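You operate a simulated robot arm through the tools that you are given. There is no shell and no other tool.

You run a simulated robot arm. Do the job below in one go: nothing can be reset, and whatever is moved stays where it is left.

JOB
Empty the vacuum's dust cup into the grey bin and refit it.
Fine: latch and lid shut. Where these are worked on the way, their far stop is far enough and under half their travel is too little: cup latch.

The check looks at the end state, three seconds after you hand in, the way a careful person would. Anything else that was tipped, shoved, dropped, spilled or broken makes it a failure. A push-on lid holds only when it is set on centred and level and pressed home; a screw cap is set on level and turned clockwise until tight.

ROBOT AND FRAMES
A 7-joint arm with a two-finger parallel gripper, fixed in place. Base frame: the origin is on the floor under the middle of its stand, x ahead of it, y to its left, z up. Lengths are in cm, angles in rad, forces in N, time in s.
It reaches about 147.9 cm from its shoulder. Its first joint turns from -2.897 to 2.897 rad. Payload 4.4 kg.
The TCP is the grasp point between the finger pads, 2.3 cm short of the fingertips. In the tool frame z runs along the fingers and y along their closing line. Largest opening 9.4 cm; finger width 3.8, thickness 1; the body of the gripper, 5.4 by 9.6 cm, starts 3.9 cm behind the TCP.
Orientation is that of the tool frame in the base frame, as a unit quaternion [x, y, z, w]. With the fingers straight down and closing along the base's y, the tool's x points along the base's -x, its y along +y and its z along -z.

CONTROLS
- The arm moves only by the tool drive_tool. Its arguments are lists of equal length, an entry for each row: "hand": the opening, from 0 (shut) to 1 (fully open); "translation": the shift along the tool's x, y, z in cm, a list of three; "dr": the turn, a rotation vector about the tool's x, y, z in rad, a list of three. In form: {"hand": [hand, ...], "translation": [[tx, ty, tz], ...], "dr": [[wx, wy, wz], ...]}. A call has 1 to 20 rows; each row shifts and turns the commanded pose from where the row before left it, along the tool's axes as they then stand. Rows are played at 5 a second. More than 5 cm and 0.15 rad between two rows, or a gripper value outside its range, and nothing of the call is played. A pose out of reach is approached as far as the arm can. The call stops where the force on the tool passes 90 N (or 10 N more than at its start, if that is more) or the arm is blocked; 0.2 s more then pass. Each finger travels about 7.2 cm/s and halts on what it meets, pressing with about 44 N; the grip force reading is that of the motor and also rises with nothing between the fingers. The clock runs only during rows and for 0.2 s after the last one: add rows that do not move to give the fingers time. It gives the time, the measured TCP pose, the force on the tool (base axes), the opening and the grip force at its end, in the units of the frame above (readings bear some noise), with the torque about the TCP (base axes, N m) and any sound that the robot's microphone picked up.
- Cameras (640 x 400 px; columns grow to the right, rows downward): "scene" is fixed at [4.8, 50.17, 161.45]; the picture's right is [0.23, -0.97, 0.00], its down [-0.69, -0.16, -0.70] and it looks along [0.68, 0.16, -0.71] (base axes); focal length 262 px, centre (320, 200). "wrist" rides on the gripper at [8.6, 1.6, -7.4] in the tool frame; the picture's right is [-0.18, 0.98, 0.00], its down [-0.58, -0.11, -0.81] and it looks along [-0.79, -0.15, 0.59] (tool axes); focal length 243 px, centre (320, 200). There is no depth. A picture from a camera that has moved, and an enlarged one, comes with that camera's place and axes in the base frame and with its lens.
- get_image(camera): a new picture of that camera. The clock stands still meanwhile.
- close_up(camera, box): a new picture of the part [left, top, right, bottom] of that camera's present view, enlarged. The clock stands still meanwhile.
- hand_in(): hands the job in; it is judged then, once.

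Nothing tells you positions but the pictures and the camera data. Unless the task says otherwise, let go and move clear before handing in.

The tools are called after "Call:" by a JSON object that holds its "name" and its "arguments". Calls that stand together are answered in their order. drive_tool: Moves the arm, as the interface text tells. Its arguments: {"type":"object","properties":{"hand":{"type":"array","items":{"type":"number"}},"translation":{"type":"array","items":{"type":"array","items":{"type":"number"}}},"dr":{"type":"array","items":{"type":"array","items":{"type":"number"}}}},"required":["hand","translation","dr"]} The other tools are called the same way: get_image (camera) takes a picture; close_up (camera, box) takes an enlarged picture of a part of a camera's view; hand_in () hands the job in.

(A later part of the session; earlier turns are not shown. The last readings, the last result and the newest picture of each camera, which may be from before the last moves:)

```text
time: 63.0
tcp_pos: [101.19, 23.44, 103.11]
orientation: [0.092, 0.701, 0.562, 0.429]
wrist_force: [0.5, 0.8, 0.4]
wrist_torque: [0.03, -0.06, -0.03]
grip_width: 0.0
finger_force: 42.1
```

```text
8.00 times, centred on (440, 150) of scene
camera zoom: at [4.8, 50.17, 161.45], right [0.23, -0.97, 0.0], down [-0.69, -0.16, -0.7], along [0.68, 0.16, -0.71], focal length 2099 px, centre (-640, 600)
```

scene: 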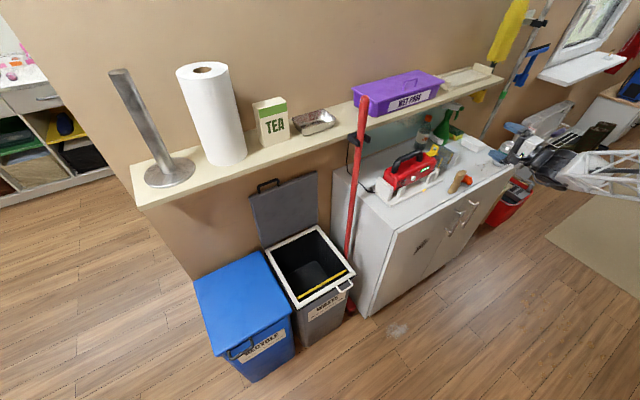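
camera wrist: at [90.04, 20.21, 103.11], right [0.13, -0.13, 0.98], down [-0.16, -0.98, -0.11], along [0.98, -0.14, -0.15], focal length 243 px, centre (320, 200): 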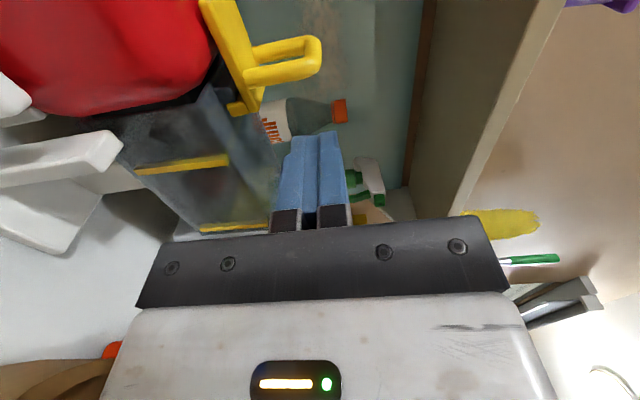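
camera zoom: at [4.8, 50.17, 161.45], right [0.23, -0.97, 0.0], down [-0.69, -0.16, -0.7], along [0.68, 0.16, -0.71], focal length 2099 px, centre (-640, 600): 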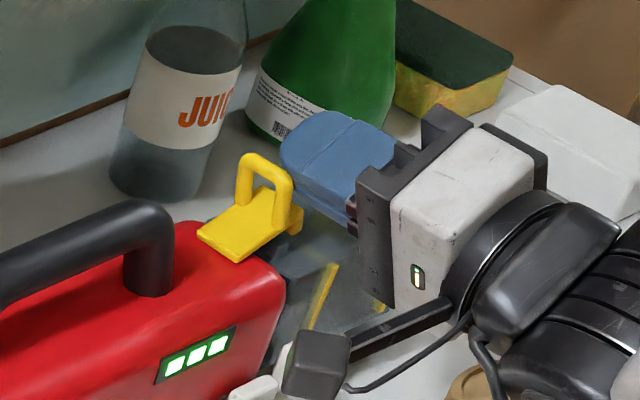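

The latch lifts with almost no force this way. I'll continue rolling it open.

Call:
{"name": "drive_tool", "arguments": {"hand": [0, 0, 0], "translation": [[0.33, 0.726, 0], [0.33, 0.726, 0], [0.33, 0.726, 0]], "dr": [[0, 0, -0.131], [0, 0, -0.131], [0, 0, -0.131]]}}

Call:
{"name": "close_up", "arguments": {"camera": "wrist", "box": [160, 0, 400, 200]}}

Call:
{"name": "close_up", "arguments": {"camera": "scene", "box": [400, 125, 480, 175]}}

```text
time: 63.8
tcp_pos: [99.82, 24.93, 104.33]
orientation: [-0.047, 0.705, 0.468, 0.531]
wrist_force: [0.2, -0.3, -0.1]
wrist_torque: [0.02, -0.01, -0.03]
grip_width: 0.01
finger_force: 42.4
```

```text
2.00 times, centred on (280, 100) of wrist
camera zoom: at [89.73, 24.43, 98.52], right [-0.47, 0.47, 0.75], down [-0.26, -0.88, 0.39], along [0.84, -0.01, 0.54], focal length 485 px, centre (400, 400)
```

zoom: 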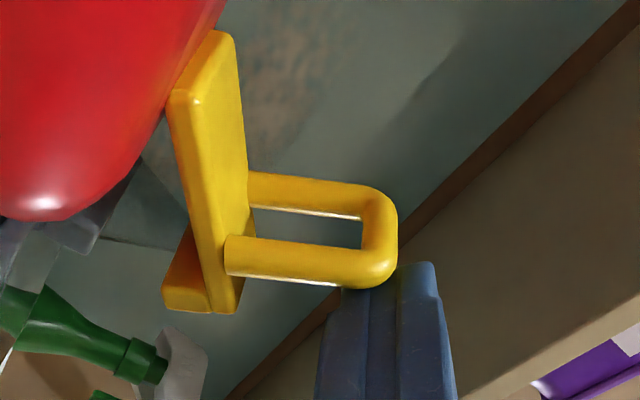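

```text
8.00 times, centred on (440, 150) of scene
camera zoom: at [4.8, 50.17, 161.45], right [0.23, -0.97, 0.0], down [-0.69, -0.16, -0.7], along [0.68, 0.16, -0.71], focal length 2099 px, centre (-640, 600)
```

zoom: 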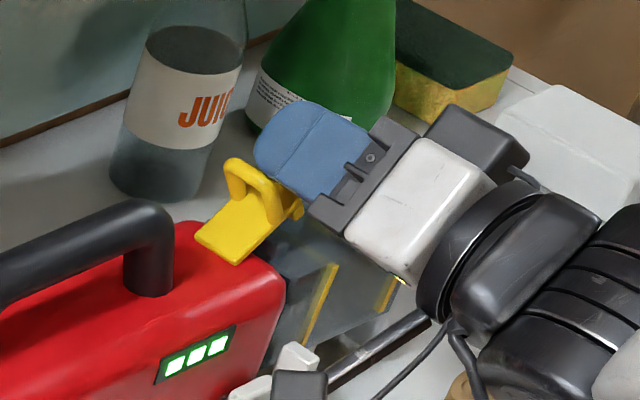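

Call:
{"name": "drive_tool", "arguments": {"hand": [0, 0, 0], "translation": [[0.38, 0.55, 0], [0.38, 0.6, 0], [0.38, 0.65, 0]], "dr": [[0, 0, -0.131], [0, 0, -0.131], [0, 0, -0.131]]}}

Call:
{"name": "close_up", "arguments": {"camera": "wrist", "box": [160, 0, 400, 200]}}

Call:
{"name": "close_up", "arguments": {"camera": "scene", "box": [400, 125, 480, 175]}}

```text
time: 64.6
tcp_pos: [98.27, 26.43, 104.26]
orientation: [-0.185, 0.682, 0.355, 0.612]
wrist_force: [0.2, 0.0, -0.2]
wrist_torque: [0.03, 0.01, -0.03]
grip_width: 0.0
finger_force: 42.4
```

```text
2.00 times, centred on (280, 100) of wrist
camera zoom: at [90.13, 23.93, 96.32], right [-0.64, 0.64, 0.43], down [-0.39, -0.75, 0.53], along [0.66, 0.17, 0.73], focal length 485 px, centre (400, 400)
```

zoom: 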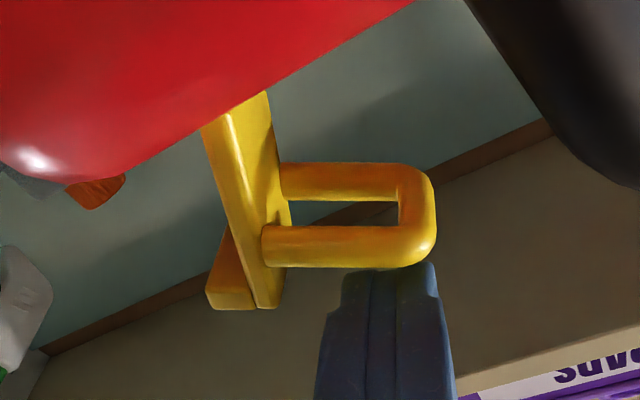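

```text
8.00 times, centred on (440, 150) of scene
camera zoom: at [4.8, 50.17, 161.45], right [0.23, -0.97, 0.0], down [-0.69, -0.16, -0.7], along [0.68, 0.16, -0.71], focal length 2099 px, centre (-640, 600)
```

zoom: 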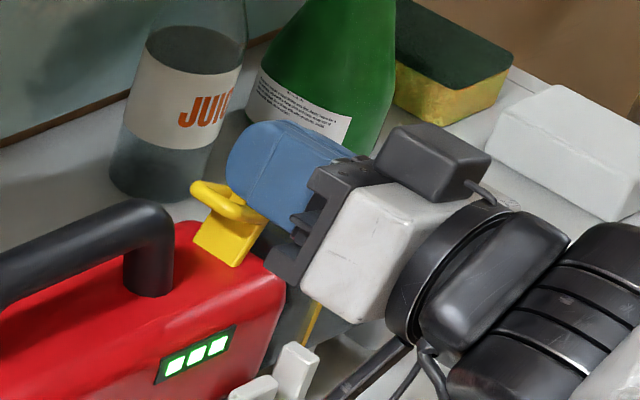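

Call:
{"name": "drive_tool", "arguments": {"hand": [0, 0, 0], "translation": [[0.36, 0.65, 0], [0.36, 0.65, 0], [0.36, 0.65, 0]], "dr": [[0, 0, -0.131], [0, 0, -0.131], [0, 0, -0.12]]}}

Call:
{"name": "close_up", "arguments": {"camera": "wrist", "box": [160, 0, 400, 200]}}

Call:
{"name": "close_up", "arguments": {"camera": "scene", "box": [400, 125, 480, 175]}}

```text
time: 65.4
tcp_pos: [96.76, 27.82, 104.02]
orientation: [-0.309, 0.633, 0.231, 0.671]
wrist_force: [-0.3, -8.3, 39.5]
wrist_torque: [-0.02, -0.29, 0.09]
grip_width: 0.0
finger_force: 41.9
```

```text
2.00 times, centred on (280, 100) of wrist
camera zoom: at [91.1, 23.11, 95.18], right [-0.71, 0.7, 0.06], down [-0.55, -0.6, 0.58], along [0.45, 0.38, 0.81], focal length 485 px, centre (400, 400)
```

zoom: 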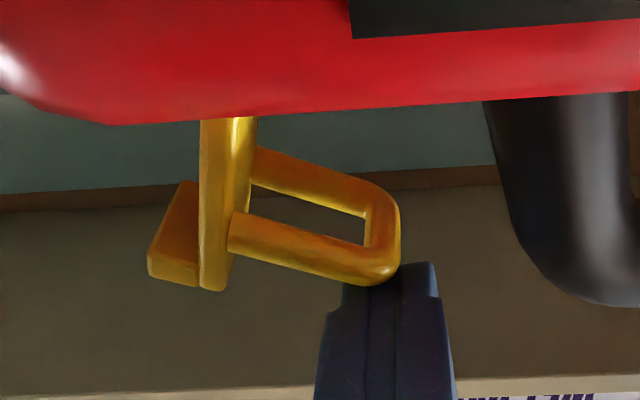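

```text
8.00 times, centred on (440, 150) of scene
camera zoom: at [4.8, 50.17, 161.45], right [0.23, -0.97, 0.0], down [-0.69, -0.16, -0.7], along [0.68, 0.16, -0.71], focal length 2099 px, centre (-640, 600)
```

zoom: 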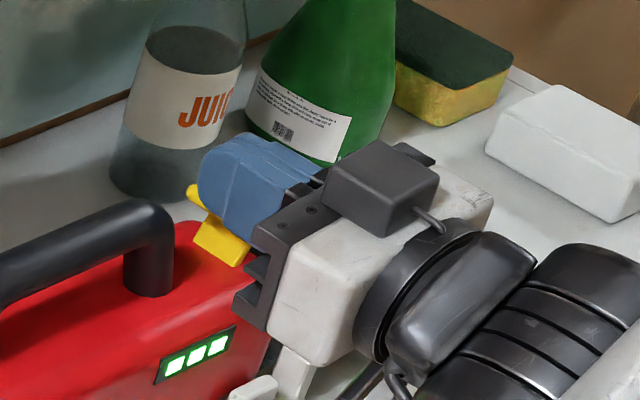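

The latch is now about upright and at its stop, with the finger pressing on it. I'll lift off it and see whether it stays open.

Call:
{"name": "drive_tool", "arguments": {"hand": [0, 0, 0, 0], "translation": [[-0.6, 0, 0], [-1, 0, 0], [-1, 0, 0], [0, 0, 0]], "dr": [[0, 0, 0], [0, 0, 0], [0, 0, 0], [0, 0, 0]]}}

Call:
{"name": "close_up", "arguments": {"camera": "wrist", "box": [160, 0, 400, 200]}}

Call:
{"name": "close_up", "arguments": {"camera": "scene", "box": [400, 125, 480, 175]}}

```text
time: 66.4
tcp_pos: [96.67, 28.15, 105.84]
orientation: [-0.309, 0.636, 0.232, 0.668]
wrist_force: [0.2, -0.2, 0.0]
wrist_torque: [0.01, 0.01, 0.0]
grip_width: 0.0
finger_force: 42.6
```

```text
2.00 times, centred on (280, 100) of wrist
camera zoom: at [90.71, 23.4, 97.09], right [-0.71, 0.7, 0.07], down [-0.54, -0.6, 0.59], along [0.46, 0.38, 0.8], focal length 485 px, centre (400, 400)
```

zoom: 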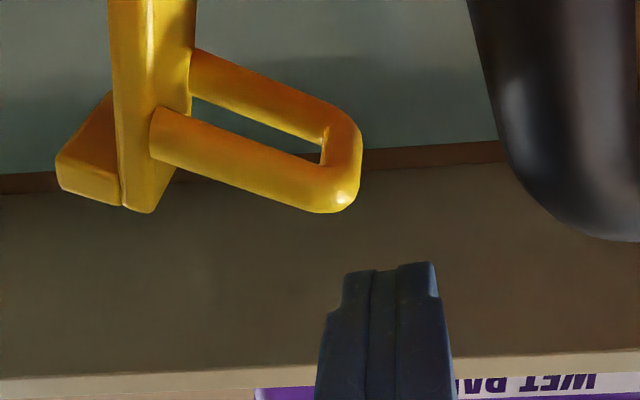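

```text
8.00 times, centred on (440, 150) of scene
camera zoom: at [4.8, 50.17, 161.45], right [0.23, -0.97, 0.0], down [-0.69, -0.16, -0.7], along [0.68, 0.16, -0.71], focal length 2099 px, centre (-640, 600)
```

zoom: 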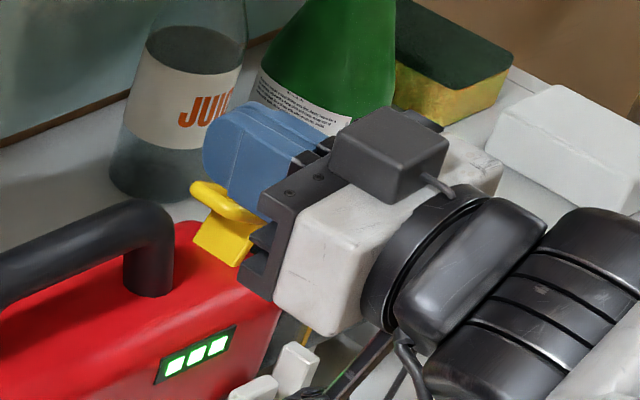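

The latch now stays open at its far stop. I'll withdraw straight back, raise, and reorient to a downward grip for the cup.

Call:
{"name": "drive_tool", "arguments": {"hand": [0, 0, 0, 0, 0.5, 1, 1, 1, 1, 1, 1, 1, 1, 1, 1, 1, 1, 1], "translation": [[0, 0, -4], [0, 0, -4], [0, 0, -4], [0, 0, -4], [-3, 0, 0], [-3, 0, 0], [0, 0, 0], [0, 0, 0], [0, 0, 0], [0, 0, 0], [0, 0, 0], [0, 0, 0], [0, 0, 0], [0, 0, 0], [0, 0, 0], [0, 0, 0], [0, 0, 0], [0, 0, 0]], "dr": [[0, 0, 0], [0, 0, 0], [0, 0, 0], [0, 0, 0], [0, 0, 0], [0, 0, 0], [0, 0, 0.1407], [0, 0, 0.1407], [0, 0, 0.1407], [0, 0, 0.1407], [0, 0, 0.1407], [0, 0, 0.1407], [0, 0, 0.1407], [0, 0, 0.1407], [0, 0, 0.1407], [0, 0, 0.1407], [0, 0, 0.1407], [0, 0, 0.1407]]}}

Call:
{"name": "get_image", "arguments": {"camera": "wrist"}}

Call:
{"name": "get_image", "arguments": {"camera": "scene"}}

```text
time: 70.2
tcp_pos: [84.8, 17.41, 111.9]
orientation: [0.271, 0.653, 0.654, 0.269]
wrist_force: [0.3, -1.1, -0.1]
wrist_torque: [-0.01, -0.01, -0.02]
grip_width: 9.44
finger_force: 0.0
```

```text
taken
camera wrist: at [73.27, 18.25, 113.57], right [0.13, -0.13, 0.98], down [-0.16, -0.98, -0.11], along [0.98, -0.14, -0.15], focal length 243 px, centre (320, 200)
```

wrist: 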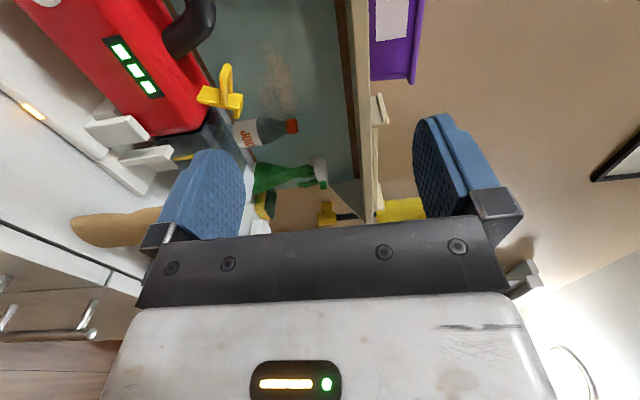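

```text
taken
```

scene: 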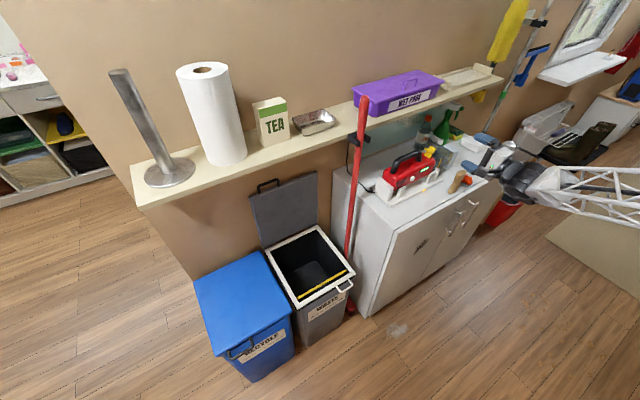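

Call:
{"name": "close_up", "arguments": {"camera": "wrist", "box": [90, 20, 330, 220]}}

Call:
{"name": "close_up", "arguments": {"camera": "scene", "box": [400, 125, 480, 185]}}

```text
2.00 times, centred on (210, 120) of wrist
camera zoom: at [73.27, 18.25, 113.57], right [0.13, -0.13, 0.98], down [-0.16, -0.98, -0.11], along [0.98, -0.14, -0.15], focal length 485 px, centre (540, 360)
```

zoom: 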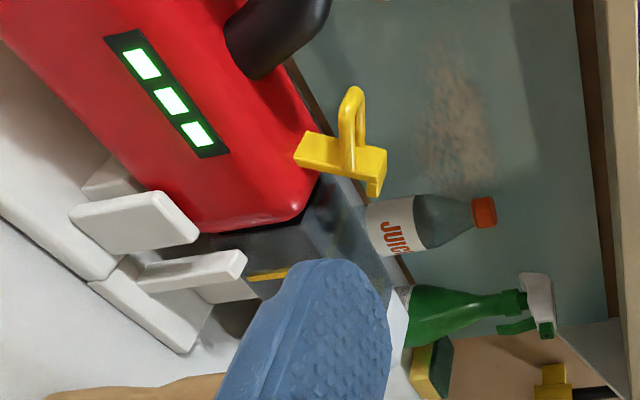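

```text
6.67 times, centred on (440, 155) of scene
camera zoom: at [4.8, 50.17, 161.45], right [0.23, -0.97, 0.0], down [-0.69, -0.16, -0.7], along [0.68, 0.16, -0.71], focal length 1749 px, centre (-480, 500)
```

zoom: 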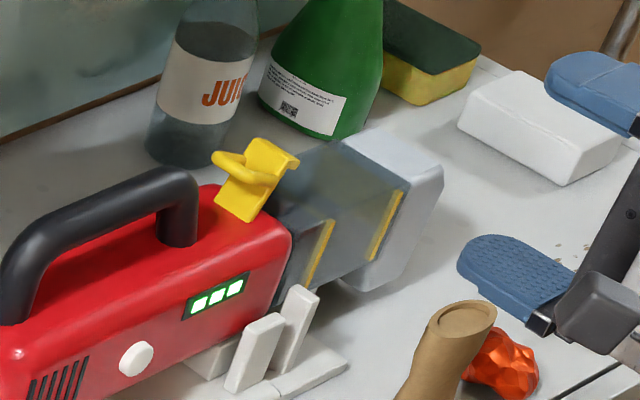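

The latch stands open. I need the exact cup and cap outline before gripping, so I'll enlarge the cup in the scene view and move the wrist camera for an unobstructed look.

Call:
{"name": "close_up", "arguments": {"camera": "scene", "box": [425, 135, 475, 170]}}

Call:
{"name": "drive_tool", "arguments": {"hand": [1, 1, 1, 1], "translation": [[4, 0, 0], [4, 0, 0], [4, 0, 0], [0, 0, 0]], "dr": [[0, 0, 0], [0, 0, 0], [0, 0, 0], [0, 0, 0]]}}

Call:
{"name": "close_up", "arguments": {"camera": "wrist", "box": [130, 40, 370, 240]}}

```text
11.43 times, centred on (450, 152) of scene
camera zoom: at [4.8, 50.17, 161.45], right [0.23, -0.97, 0.0], down [-0.69, -0.16, -0.7], along [0.68, 0.16, -0.71], focal length 2999 px, centre (-1166, 743)
```

zoom: 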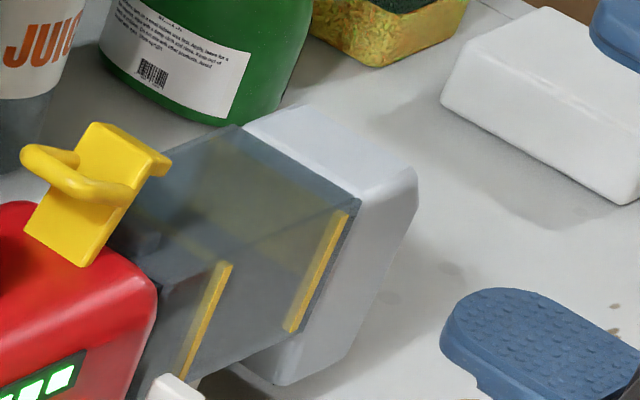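

```text
time: 71.2
tcp_pos: [76.19, 25.78, 111.88]
orientation: [0.27, 0.654, 0.653, 0.271]
wrist_force: [-0.5, -0.6, 0.0]
wrist_torque: [-0.03, 0.01, -0.01]
grip_width: 9.41
finger_force: 0.1
```

```text
2.00 times, centred on (250, 140) of wrist
camera zoom: at [64.72, 26.73, 113.62], right [0.13, -0.13, 0.98], down [-0.16, -0.98, -0.11], along [0.98, -0.14, -0.15], focal length 485 px, centre (460, 320)
```

zoom: 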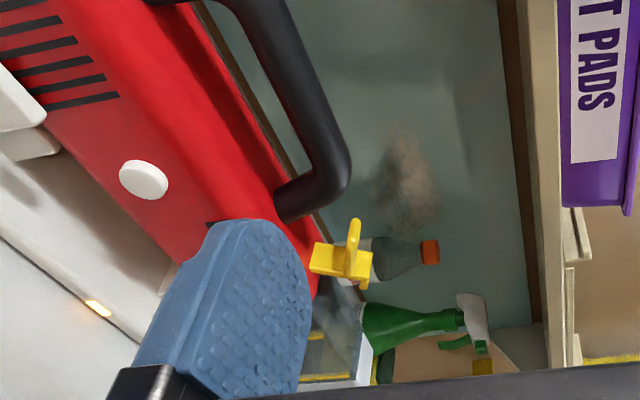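

The cap is flush with the cup's top and about as wide as the cup, so the open gripper can straddle it. The spray nozzle is at n≥103, out of the way. I'll rotate to a downward tool tilted 45° toward the vacuum, so the wrist sits low and clear of the shelf.

Call:
{"name": "drive_tool", "arguments": {"hand": [1, 1, 1, 1, 1, 1, 1, 1, 1, 1, 1, 1, 1, 1, 1, 1], "translation": [[-4, 0, 0], [-4, 0, 0], [-4, 0, 0], [-4, 0, 0], [-4, 0, 0], [0, 0, 0], [0, 0, 0], [0, 0, 0], [0, 0, 0], [0, 0, 0], [0, 0, 0], [0, 0, 0], [0, 0, 0], [0, 0, 0], [0, 0, 0], [0, 0, 0]], "dr": [[0, 0, 0], [0, 0, 0], [0, 0, 0], [0, 0, 0], [0, 0, 0], [0.1428, 0, 0], [0.1428, 0, 0], [0.1428, 0, 0], [0.1428, 0, 0], [0.1428, 0, 0], [0.1428, 0, 0], [0.1428, 0, 0], [0.1428, 0, 0], [0.1428, 0, 0], [0.1428, 0, 0], [0.1428, 0, 0]]}}

Call:
{"name": "drive_tool", "arguments": {"hand": [1, 1, 1, 1, 1, 1, 1, 1, 1], "translation": [[0, 0, 0], [0, 0, 0], [0, 0, 0], [0, 0, 0], [0, 0, 0], [0, 0, 0], [0, 0, 0], [0, 0, 0], [0, 0, 0]], "dr": [[0, 0.1309, 0], [0, 0.1309, 0], [0, 0.1309, 0], [0, 0.1309, 0], [0, 0.1309, 0], [0, 0.1309, 0], [-0.1454, 0, 0], [-0.1454, 0, 0], [-0.1454, 0, 0]]}}

Call:
{"name": "get_image", "arguments": {"camera": "scene"}}

Call:
{"name": "get_image", "arguments": {"camera": "wrist"}}

```text
time: 74.6
tcp_pos: [90.48, 11.57, 111.85]
orientation: [0.382, 0.924, -0.001, 0.001]
wrist_force: [-0.7, -0.4, 0.1]
wrist_torque: [0.01, 0.01, -0.02]
grip_width: 9.4
finger_force: 0.2
```

```text
time: 76.6
tcp_pos: [90.48, 11.72, 111.75]
orientation: [0.421, 0.802, 0.328, -0.269]
wrist_force: [-0.4, -1.4, 0.2]
wrist_torque: [0.01, -0.03, 0.01]
grip_width: 9.4
finger_force: 0.1
```

```text
taken
```

scene: 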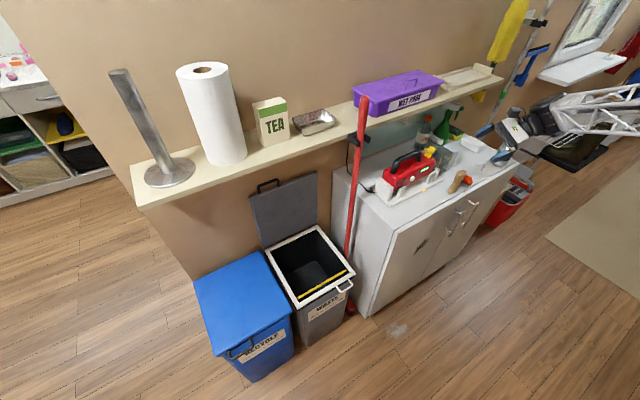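

```text
taken
camera wrist: at [88.48, 11.21, 123.33], right [0.93, 0.33, 0.17], down [0.32, -0.94, 0.07], along [0.18, -0.01, -0.98], focal length 243 px, centre (320, 200)
```

wrist: 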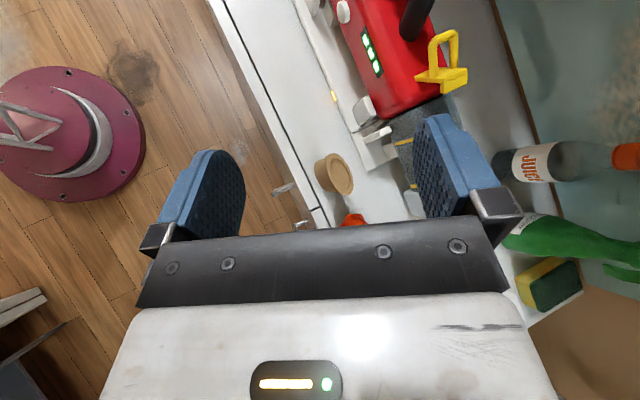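

Now the camera looks almost straight down over the cup. I'll enlarge it to measure the cup edges.

Call:
{"name": "close_up", "arguments": {"camera": "wrist", "box": [320, 40, 540, 240]}}

Call:
{"name": "close_up", "arguments": {"camera": "scene", "box": [440, 70, 560, 180]}}

```text
2.00 times, centred on (430, 140) of wrist
camera zoom: at [88.48, 11.21, 123.33], right [0.93, 0.33, 0.17], down [0.32, -0.94, 0.07], along [0.18, -0.01, -0.98], focal length 485 px, centre (100, 320)
```

zoom: 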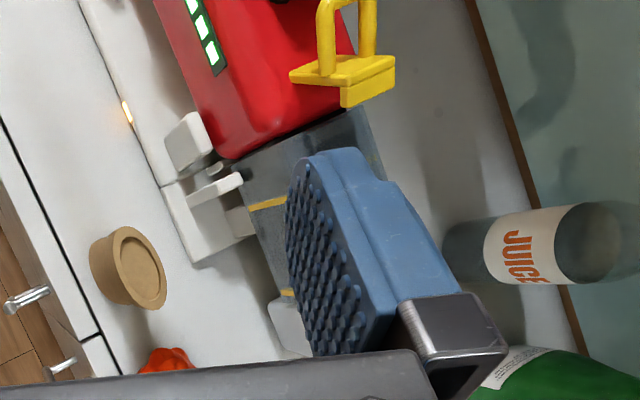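

```text
3.64 times, centred on (500, 125) of scene
camera zoom: at [4.8, 50.17, 161.45], right [0.23, -0.97, 0.0], down [-0.69, -0.16, -0.7], along [0.68, 0.16, -0.71], focal length 954 px, centre (-334, 473)
```

zoom: 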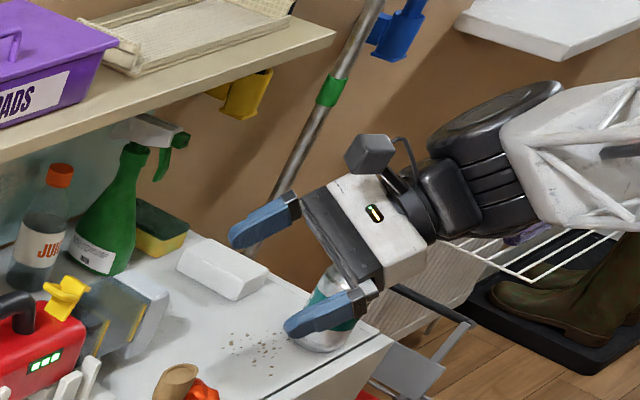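

The cup spans n≈87.5–93.9, with its top at z≈96.4 and the joint to the body at f≈-52.5. I'll move above the cup with the hand still leaning away from the shelf.

Call:
{"name": "drive_tool", "arguments": {"hand": [1, 1, 1, 1, 1, 1], "translation": [[-1.646, 2.72, 2.19], [-1.646, 2.72, 2.19], [-1.646, 2.72, 2.19], [-1.646, 2.72, 2.19], [-1.646, 2.72, 2.19], [0, 0, 0]], "dr": [[0, 0, 0], [0, 0, 0], [0, 0, 0], [0, 0, 0], [0, 0, 0], [0, 0, 0]]}}

Call:
{"name": "get_image", "arguments": {"camera": "wrist"}}

Call:
{"name": "close_up", "arguments": {"camera": "scene", "box": [390, 60, 530, 180]}}

```text
time: 78.0
tcp_pos: [104.49, 21.72, 103.35]
orientation: [0.42, 0.803, 0.328, -0.268]
wrist_force: [0.5, 1.3, -0.4]
wrist_torque: [-0.04, 0.01, 0.01]
grip_width: 9.4
finger_force: 0.0
```

```text
taken
camera wrist: at [102.6, 21.2, 114.79], right [0.93, 0.33, 0.16], down [0.32, -0.94, 0.07], along [0.18, -0.01, -0.98], focal length 243 px, centre (320, 200)
```

wrist: 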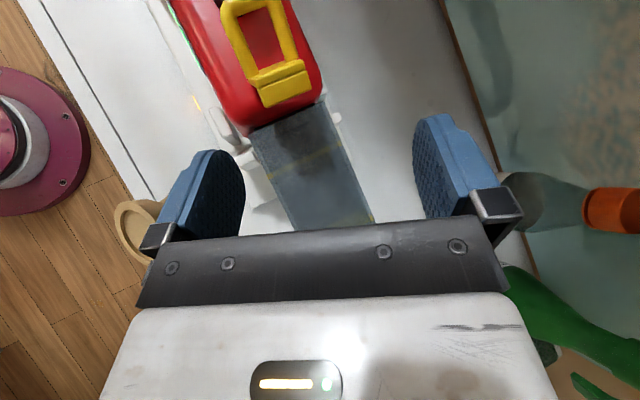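

```text
3.33 times, centred on (460, 120) of scene
camera zoom: at [4.8, 50.17, 161.45], right [0.23, -0.97, 0.0], down [-0.69, -0.16, -0.7], along [0.68, 0.16, -0.71], focal length 875 px, centre (-147, 467)
```

zoom: 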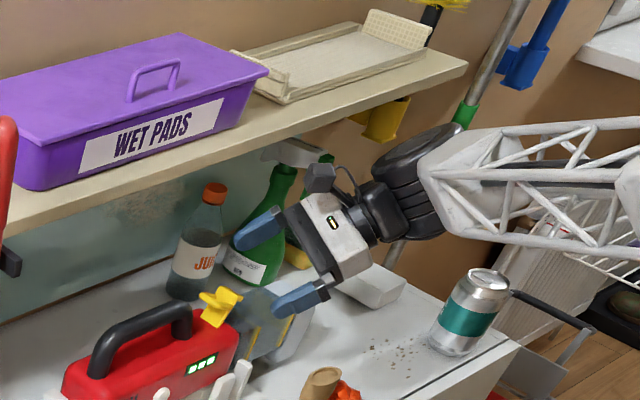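

The cup is centred between the open fingers. I'll descend so the fingers straddle it, still leaning away from the shelf.

Call:
{"name": "drive_tool", "arguments": {"hand": [1, 1, 1, 1], "translation": [[-1.57, -0.665, 1.42], [-1.57, -0.665, 1.42], [-1.57, -0.665, 1.42], [0, 0, 0]], "dr": [[0, 0, 0], [0, 0, 0], [0, 0, 0], [0, 0, 0]]}}

Call:
{"name": "get_image", "arguments": {"camera": "wrist"}}

Call:
{"name": "close_up", "arguments": {"camera": "scene", "box": [400, 80, 500, 180]}}

```text
time: 79.0
tcp_pos: [104.72, 21.56, 96.82]
orientation: [0.42, 0.803, 0.328, -0.267]
wrist_force: [3.6, -7.0, 27.7]
wrist_torque: [-1.71, -0.8, -0.07]
grip_width: 9.39
finger_force: 0.1
```

```text
taken
camera wrist: at [102.59, 21.16, 108.25], right [0.93, 0.33, 0.17], down [0.32, -0.94, 0.07], along [0.18, -0.01, -0.98], focal length 243 px, centre (320, 200)
```

wrist: 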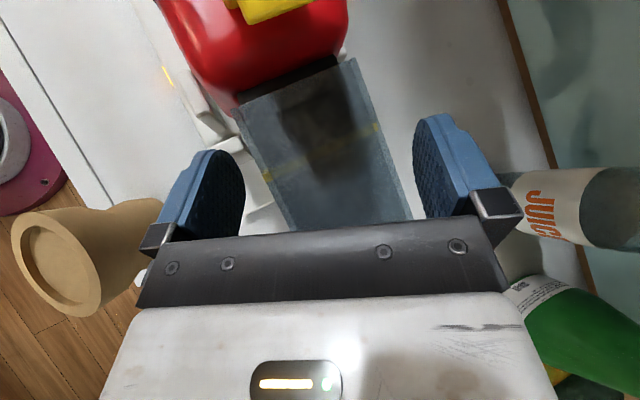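

```text
4.00 times, centred on (450, 130) of scene
camera zoom: at [4.8, 50.17, 161.45], right [0.23, -0.97, 0.0], down [-0.69, -0.16, -0.7], along [0.68, 0.16, -0.71], focal length 1050 px, centre (-200, 480)
```

zoom: 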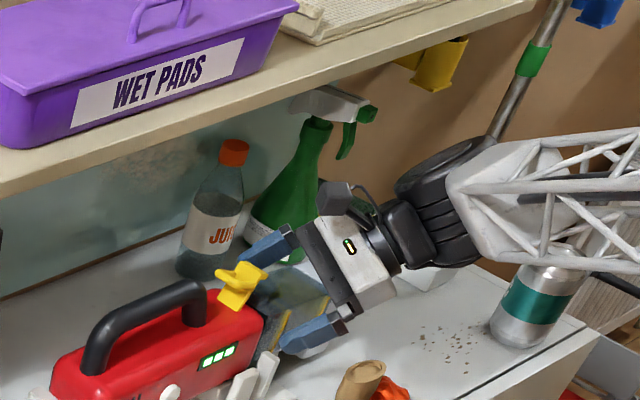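

There is a 28 N upward contact at about f=-64, where the hand touches the top of the cap. I'll lift, shift 1.3 cm toward the body, reduce the tilt to 40°, and come down again.

Call:
{"name": "drive_tool", "arguments": {"hand": [1, 1, 1, 1], "translation": [[2.55, 0.316, -0.633], [0, 0, 0], [-1.0, -0.5, 1.1], [-0.93, -0.45, 1.0]], "dr": [[0, 0, 0], [0, -0.0794, -0.0362], [0, 0, 0], [0, 0, 0]]}}

Call:
{"name": "get_image", "arguments": {"camera": "wrist"}}

Call:
{"name": "close_up", "arguments": {"camera": "scene", "box": [400, 80, 500, 180]}}

```text
time: 80.2
tcp_pos: [103.66, 22.55, 97.09]
orientation: [0.417, 0.82, 0.32, -0.226]
wrist_force: [1.8, -4.4, 8.8]
wrist_torque: [-0.3, 0.36, 0.22]
grip_width: 9.33
finger_force: 0.0
stopped in row 4: the force on the tool passed its limit at 96 N (the readings are from after the stop); the commanded pose is now the measured one
```

```text
taken
camera wrist: at [100.93, 22.71, 108.31], right [0.92, 0.34, 0.21], down [0.31, -0.94, 0.15], along [0.25, -0.07, -0.97], focal length 243 px, centre (320, 200)
```

wrist: 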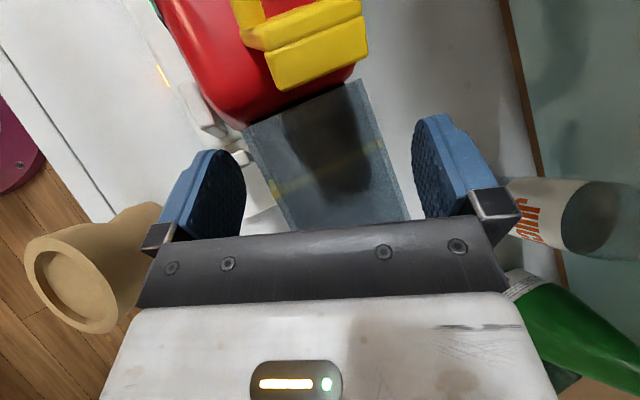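

```text
4.00 times, centred on (450, 130) of scene
camera zoom: at [4.8, 50.17, 161.45], right [0.23, -0.97, 0.0], down [-0.69, -0.16, -0.7], along [0.68, 0.16, -0.71], focal length 1050 px, centre (-200, 480)
```

zoom: 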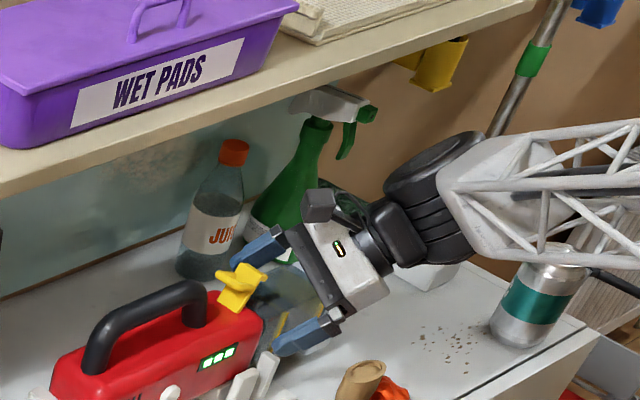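

The front finger touched the dock's white post. I'll look closely at the post and the finger before adjusting.

Call:
{"name": "close_up", "arguments": {"camera": "wrist", "box": [150, 80, 300, 230]}}

Call:
{"name": "close_up", "arguments": {"camera": "scene", "box": [420, 135, 470, 185]}}

```text
2.67 times, centred on (225, 155) of wrist
camera zoom: at [100.93, 22.71, 108.31], right [0.92, 0.34, 0.21], down [0.31, -0.94, 0.15], along [0.25, -0.07, -0.97], focal length 647 px, centre (573, 320)
```

zoom: 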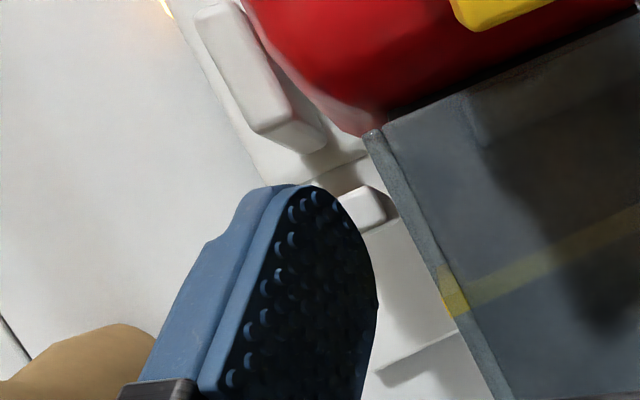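

```text
8.00 times, centred on (445, 160) of scene
camera zoom: at [4.8, 50.17, 161.45], right [0.23, -0.97, 0.0], down [-0.69, -0.16, -0.7], along [0.68, 0.16, -0.71], focal length 2099 px, centre (-680, 520)
```

zoom: 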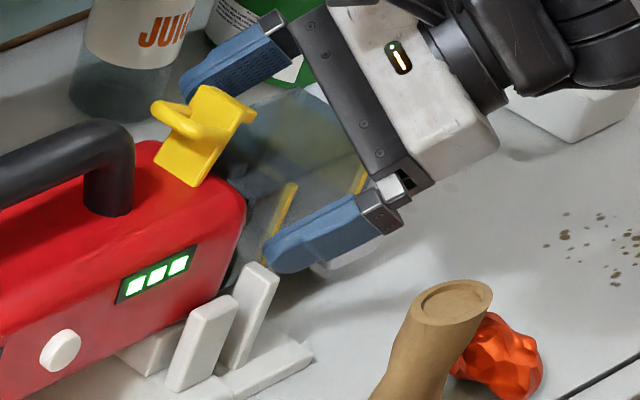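

The dock post leans in right next to the cup near the joint. I'll back out, set the tool to 40° tilt with no sideways lean out in front, and come in level along the cup's axis from the cap side, below the shelf.

Call:
{"name": "drive_tool", "arguments": {"hand": [1, 1, 1, 1, 1, 1, 1, 1, 1, 1, 1], "translation": [[1.91, 1.01, -2.08], [1.91, 1.01, -2.08], [-2.52, -1.55, -3.07], [-2.52, -1.55, -3.07], [-2.52, -1.55, -3.07], [-2.52, -1.55, -3.07], [-2.52, -1.55, -3.07], [-2.52, -1.55, -3.07], [0, 0, 0], [0, 0, 0], [0, 0, 0]], "dr": [[0, 0, 0], [0, 0, 0], [0, 0, 0], [0, 0, 0], [0, 0, 0], [0, 0, 0], [0, 0, 0], [0, 0, 0], [0.146, 0, 0], [0.146, 0, 0], [0.146, 0, 0]]}}

Call:
{"name": "get_image", "arguments": {"camera": "wrist"}}

Call:
{"name": "get_image", "arguments": {"camera": "scene"}}

```text
time: 82.6
tcp_pos: [106.25, -2.99, 103.02]
orientation: [0.358, 0.87, 0.133, -0.312]
wrist_force: [-1.3, -0.1, 0.0]
wrist_torque: [0.04, 0.02, 0.03]
grip_width: 9.38
finger_force: 0.0
```

```text
taken
camera wrist: at [105.83, -0.4, 114.34], right [0.79, 0.6, -0.11], down [0.6, -0.76, 0.25], along [0.07, -0.26, -0.96], focal length 243 px, centre (320, 200)
```

wrist: 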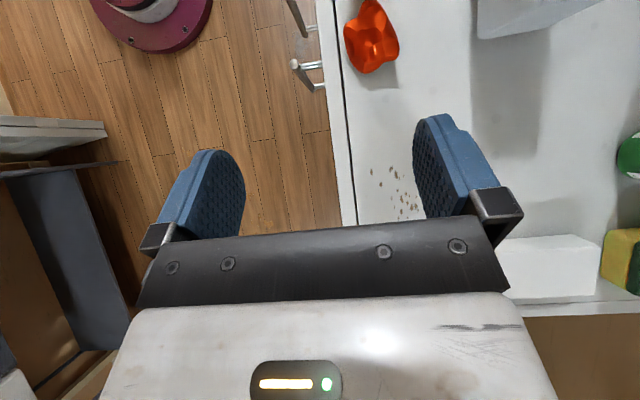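

```text
taken
```

scene: 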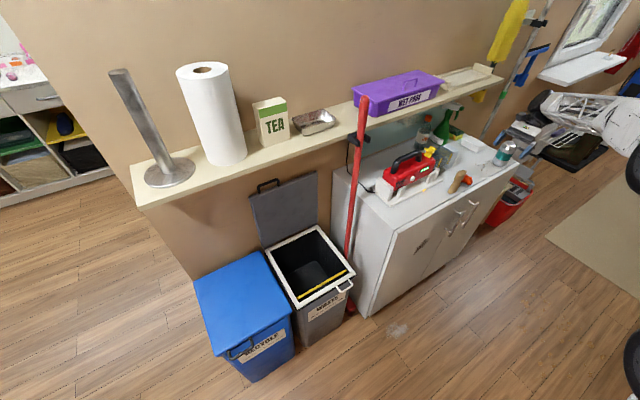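

The tool is at 40° tilt with no lean. I'll lower to just above cup height in front, then slide in toward the wall beyond the cap.

Call:
{"name": "drive_tool", "arguments": {"hand": [1, 1, 1, 1, 1, 1, 1], "translation": [[-2.05, -0.02, 2.5], [-2.1, -0.02, 2.5], [0, 4, 0], [0, 4, 0], [0, 4, 0], [0, 4, 0], [0, 0.8, 0]], "dr": [[0, 0, 0], [0, 0, 0], [0, 0, 0], [0, 0, 0], [0, 0, 0], [0, 0, 0], [0, 0, 0]]}}

Call:
{"name": "get_image", "arguments": {"camera": "wrist"}}

Call:
{"name": "close_up", "arguments": {"camera": "scene", "box": [420, 60, 580, 180]}}

```text
time: 84.2
tcp_pos: [118.15, 8.99, 96.82]
orientation: [0.357, 0.871, 0.133, -0.311]
wrist_force: [-0.2, 0.0, 0.1]
wrist_torque: [-0.04, 0.03, 0.02]
grip_width: 9.38
finger_force: 0.1
```

```text
taken
camera wrist: at [117.72, 11.6, 108.01], right [0.79, 0.6, -0.11], down [0.6, -0.76, 0.25], along [0.07, -0.26, -0.96], focal length 243 px, centre (320, 200)
```

wrist: 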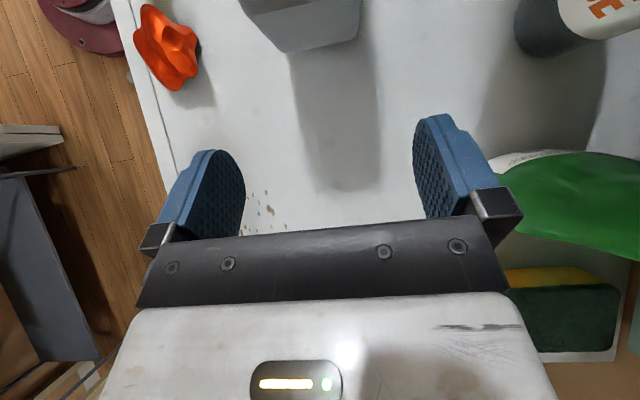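

```text
3.33 times, centred on (500, 120) of scene
camera zoom: at [4.8, 50.17, 161.45], right [0.23, -0.97, 0.0], down [-0.69, -0.16, -0.7], along [0.68, 0.16, -0.71], focal length 875 px, centre (-280, 467)
```

zoom: 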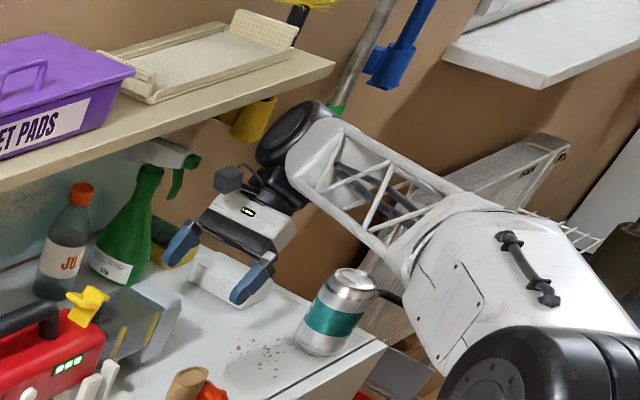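

The hand is level with the cup on its axis beyond the cap, and the wrist is clear below the shelf edge. I'll slide along toward the cup and stop partway to check alignment.

Call:
{"name": "drive_tool", "arguments": {"hand": [1, 1, 1], "translation": [[3.08, 0.05, 2.55], [3.08, 0.05, 2.55], [0, 0, 0]], "dr": [[0, 0, 0], [0, 0, 0], [0, 0, 0]]}}

Call:
{"name": "get_image", "arguments": {"camera": "wrist"}}

Call:
{"name": "close_up", "arguments": {"camera": "scene", "box": [400, 70, 540, 190]}}

```text
time: 85.0
tcp_pos: [112.54, 15.03, 96.68]
orientation: [0.357, 0.87, 0.134, -0.312]
wrist_force: [0.4, -0.6, 0.0]
wrist_torque: [-0.02, -0.02, 0.0]
grip_width: 9.38
finger_force: 0.1
```

```text
taken
camera wrist: at [112.19, 17.54, 108.01], right [0.79, 0.6, -0.11], down [0.6, -0.76, 0.25], along [0.07, -0.26, -0.96], focal length 243 px, centre (320, 200)
```

wrist: 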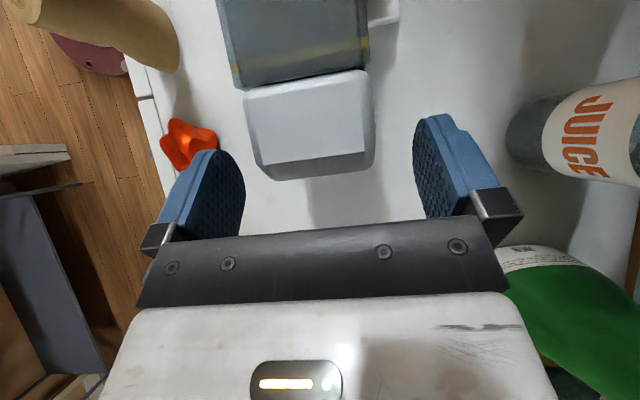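

```text
3.33 times, centred on (470, 130) of scene
camera zoom: at [4.8, 50.17, 161.45], right [0.23, -0.97, 0.0], down [-0.69, -0.16, -0.7], along [0.68, 0.16, -0.71], focal length 875 px, centre (-180, 433)
```

zoom: 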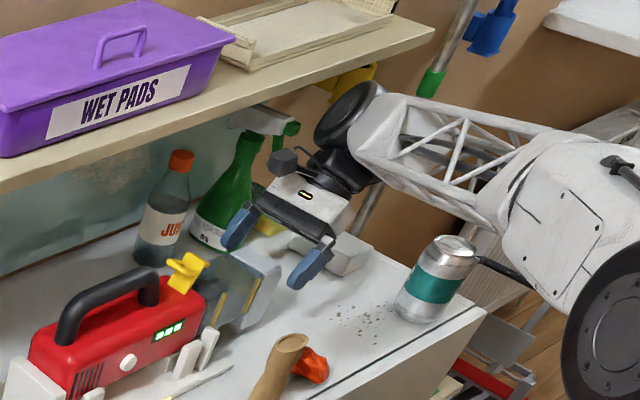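

I have a clear view of the cap and cup. I'll enlarge it to check the yaw alignment.

Call:
{"name": "close_up", "arguments": {"camera": "wrist", "box": [200, 0, 400, 190]}}

```text
2.11 times, centred on (300, 95) of wrist
camera zoom: at [112.19, 17.54, 108.01], right [0.79, 0.6, -0.11], down [0.6, -0.76, 0.25], along [0.07, -0.26, -0.96], focal length 511 px, centre (362, 421)
```

zoom: 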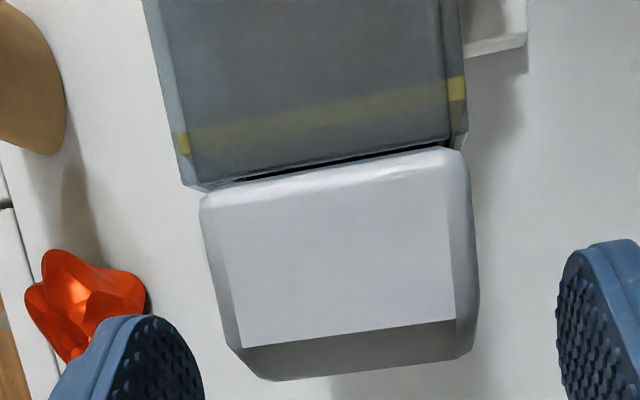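

The cup's end edges are square to my frame to within half a degree, with its centre at n≈90.6. I'll trim the yaw by 0.7°, shift 0.3 cm, and slide on to the grip position.

Call:
{"name": "drive_tool", "arguments": {"hand": [1, 1, 1, 1, 1], "translation": [[0, -0.3, 0], [2.7, 0.02, 2.23], [2.7, 0.02, 2.23], [2.7, 0.02, 2.23], [0, 0, 0]], "dr": [[-0.0083, 0, 0.01], [0, 0, 0], [0, 0, 0], [0, 0, 0], [0, 0, 0]]}}

Call:
{"name": "get_image", "arguments": {"camera": "wrist"}}

Call:
{"name": "close_up", "arguments": {"camera": "wrist", "box": [190, 0, 430, 230]}}

Call:
{"name": "close_up", "arguments": {"camera": "scene", "box": [400, 70, 540, 190]}}

```text
time: 86.2
tcp_pos: [105.02, 22.04, 96.57]
orientation: [0.364, 0.868, 0.136, -0.31]
wrist_force: [0.5, 0.1, -0.2]
wrist_torque: [0.03, -0.01, -0.05]
grip_width: 9.4
finger_force: 0.2
```

```text
taken
camera wrist: at [104.51, 24.64, 107.99], right [0.8, 0.59, -0.11], down [0.59, -0.77, 0.25], along [0.06, -0.26, -0.96], focal length 243 px, centre (320, 200)
```

wrist: 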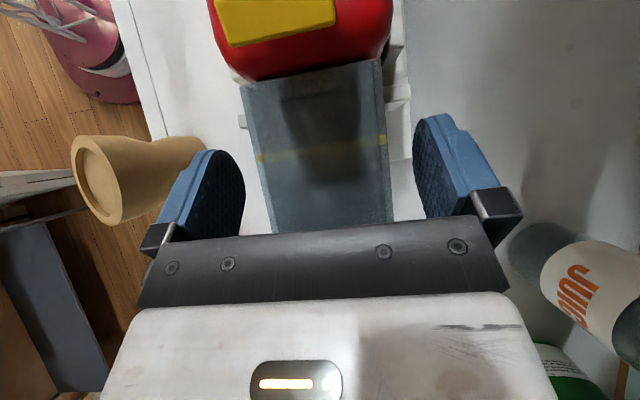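

```text
1.74 times, centred on (310, 115) of wrist
camera zoom: at [104.51, 24.64, 107.99], right [0.8, 0.59, -0.11], down [0.59, -0.77, 0.25], along [0.06, -0.26, -0.96], focal length 422 px, centre (337, 348)
```

zoom: 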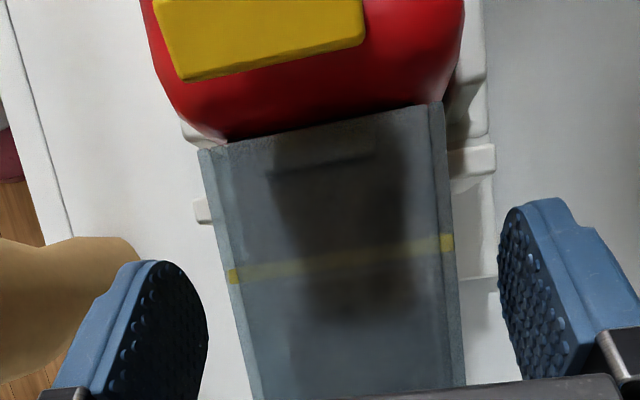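

```text
3.33 times, centred on (470, 130) of scene
camera zoom: at [4.8, 50.17, 161.45], right [0.23, -0.97, 0.0], down [-0.69, -0.16, -0.7], along [0.68, 0.16, -0.71], focal length 875 px, centre (-180, 433)
```

zoom: 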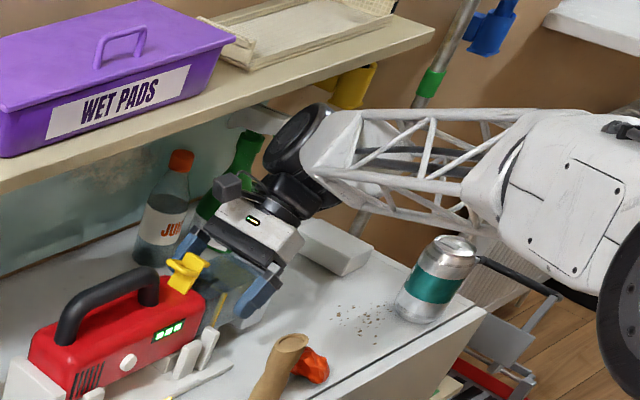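

The cup is centred between the fingers with no contact. I'll lower half a centimetre and close the gripper on it.

Call:
{"name": "drive_tool", "arguments": {"hand": [1, 0.75, 0.6, 0.5, 0.4, 0.4, 0.4], "translation": [[-0.32, 0, 0.385], [0, 0, 0], [0, 0, 0], [0, 0, 0], [0, 0, 0], [0, 0, 0], [0, 0, 0]], "dr": [[0, 0, 0], [0, 0, 0], [0, 0, 0], [0, 0, 0], [0, 0, 0], [0, 0, 0], [0, 0, 0]]}}

Call:
{"name": "get_image", "arguments": {"camera": "wrist"}}

```text
time: 87.8
tcp_pos: [105.01, 22.12, 96.22]
orientation: [0.363, 0.868, 0.135, -0.311]
wrist_force: [0.7, -0.4, 3.6]
wrist_torque: [-0.33, 0.14, 0.0]
grip_width: 5.98
finger_force: 44.1
```

```text
taken
camera wrist: at [104.56, 24.58, 107.54], right [0.8, 0.59, -0.11], down [0.59, -0.77, 0.25], along [0.06, -0.26, -0.96], focal length 243 px, centre (320, 200)
```

wrist: 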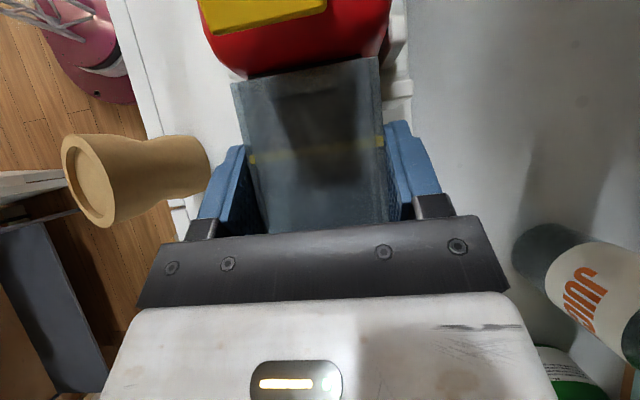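

The cup is gripped at 5.98 cm with hardly any side load. I'll pull it 1 cm along the axis away from the body and watch the force.

Call:
{"name": "drive_tool", "arguments": {"hand": [0.4, 0.4, 0.4], "translation": [[-0.385, 0, -0.319], [-0.385, 0, -0.319], [0, 0, 0]], "dr": [[0, 0, 0], [0, 0, 0], [0, 0, 0]]}}

Call:
{"name": "close_up", "arguments": {"camera": "wrist", "box": [190, 0, 430, 230]}}

Call:
{"name": "close_up", "arguments": {"camera": "scene", "box": [380, 120, 480, 200]}}

```text
time: 88.6
tcp_pos: [105.72, 21.35, 96.17]
orientation: [0.364, 0.868, 0.136, -0.31]
wrist_force: [-8.3, -0.4, 4.4]
wrist_torque: [-0.23, 0.63, -0.05]
grip_width: 5.94
finger_force: 44.4
```

```text
1.74 times, centred on (310, 115) of wrist
camera zoom: at [105.28, 23.88, 107.5], right [0.8, 0.59, -0.11], down [0.59, -0.77, 0.25], along [0.06, -0.26, -0.96], focal length 422 px, centre (337, 348)
```

zoom: 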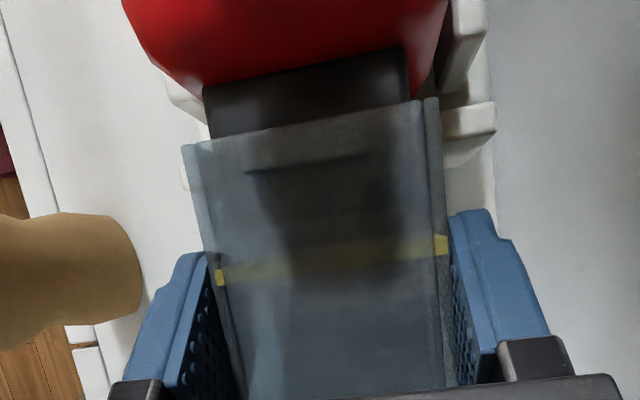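

```text
5.00 times, centred on (430, 160) of scene
camera zoom: at [4.8, 50.17, 161.45], right [0.23, -0.97, 0.0], down [-0.69, -0.16, -0.7], along [0.68, 0.16, -0.71], focal length 1312 px, centre (-230, 400)
```

zoom: 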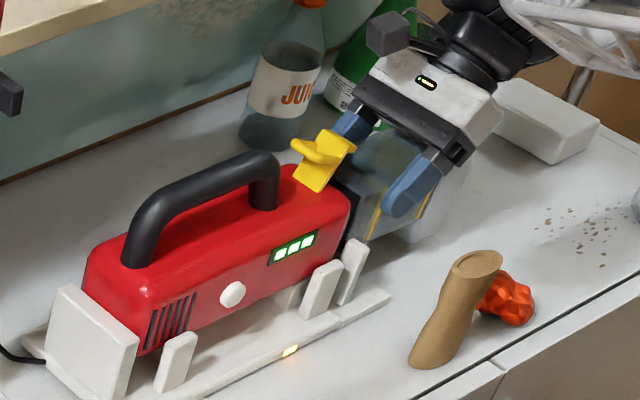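

The cup slides off a black insert while the vacuum stays put. I'll keep pulling straight.

Call:
{"name": "drive_tool", "arguments": {"hand": [0.4, 0.4, 0.4, 0.4, 0.4], "translation": [[-0.77, 0, -0.638], [-0.77, 0, -0.638], [-0.77, 0, -0.638], [-0.77, 0, -0.638], [0, 0, 0]], "dr": [[0, 0, 0], [0, 0, 0], [0, 0, 0], [0, 0, 0], [0, 0, 0]]}}

Call:
{"name": "close_up", "arguments": {"camera": "wrist", "box": [190, 0, 430, 230]}}

Call:
{"name": "close_up", "arguments": {"camera": "scene", "box": [380, 90, 520, 200]}}

```text
time: 89.8
tcp_pos: [108.65, 18.29, 96.21]
orientation: [0.363, 0.868, 0.135, -0.311]
wrist_force: [0.3, 0.1, -0.7]
wrist_torque: [0.0, 0.03, 0.0]
grip_width: 5.97
finger_force: 43.9
```

```text
1.74 times, centred on (310, 115) of wrist
camera zoom: at [108.21, 20.86, 107.51], right [0.8, 0.59, -0.11], down [0.59, -0.77, 0.25], along [0.06, -0.26, -0.96], focal length 422 px, centre (337, 348)
```

zoom: 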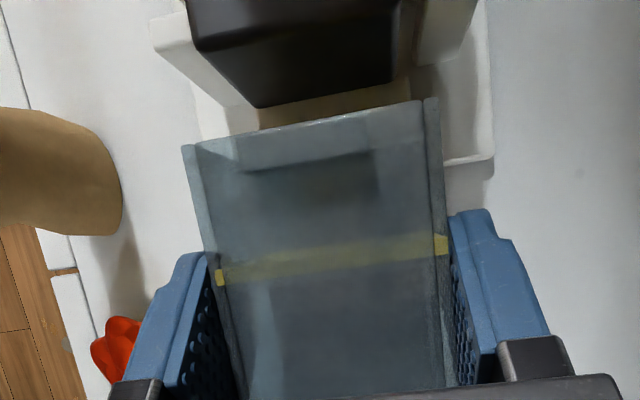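

```text
3.64 times, centred on (450, 145) of scene
camera zoom: at [4.8, 50.17, 161.45], right [0.23, -0.97, 0.0], down [-0.69, -0.16, -0.7], along [0.68, 0.16, -0.71], focal length 954 px, centre (-153, 400)
```

zoom: 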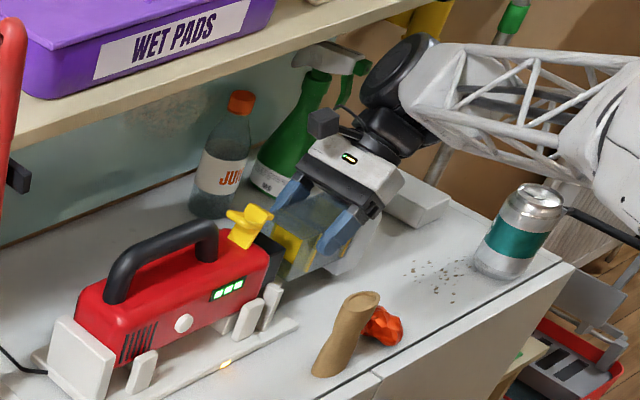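

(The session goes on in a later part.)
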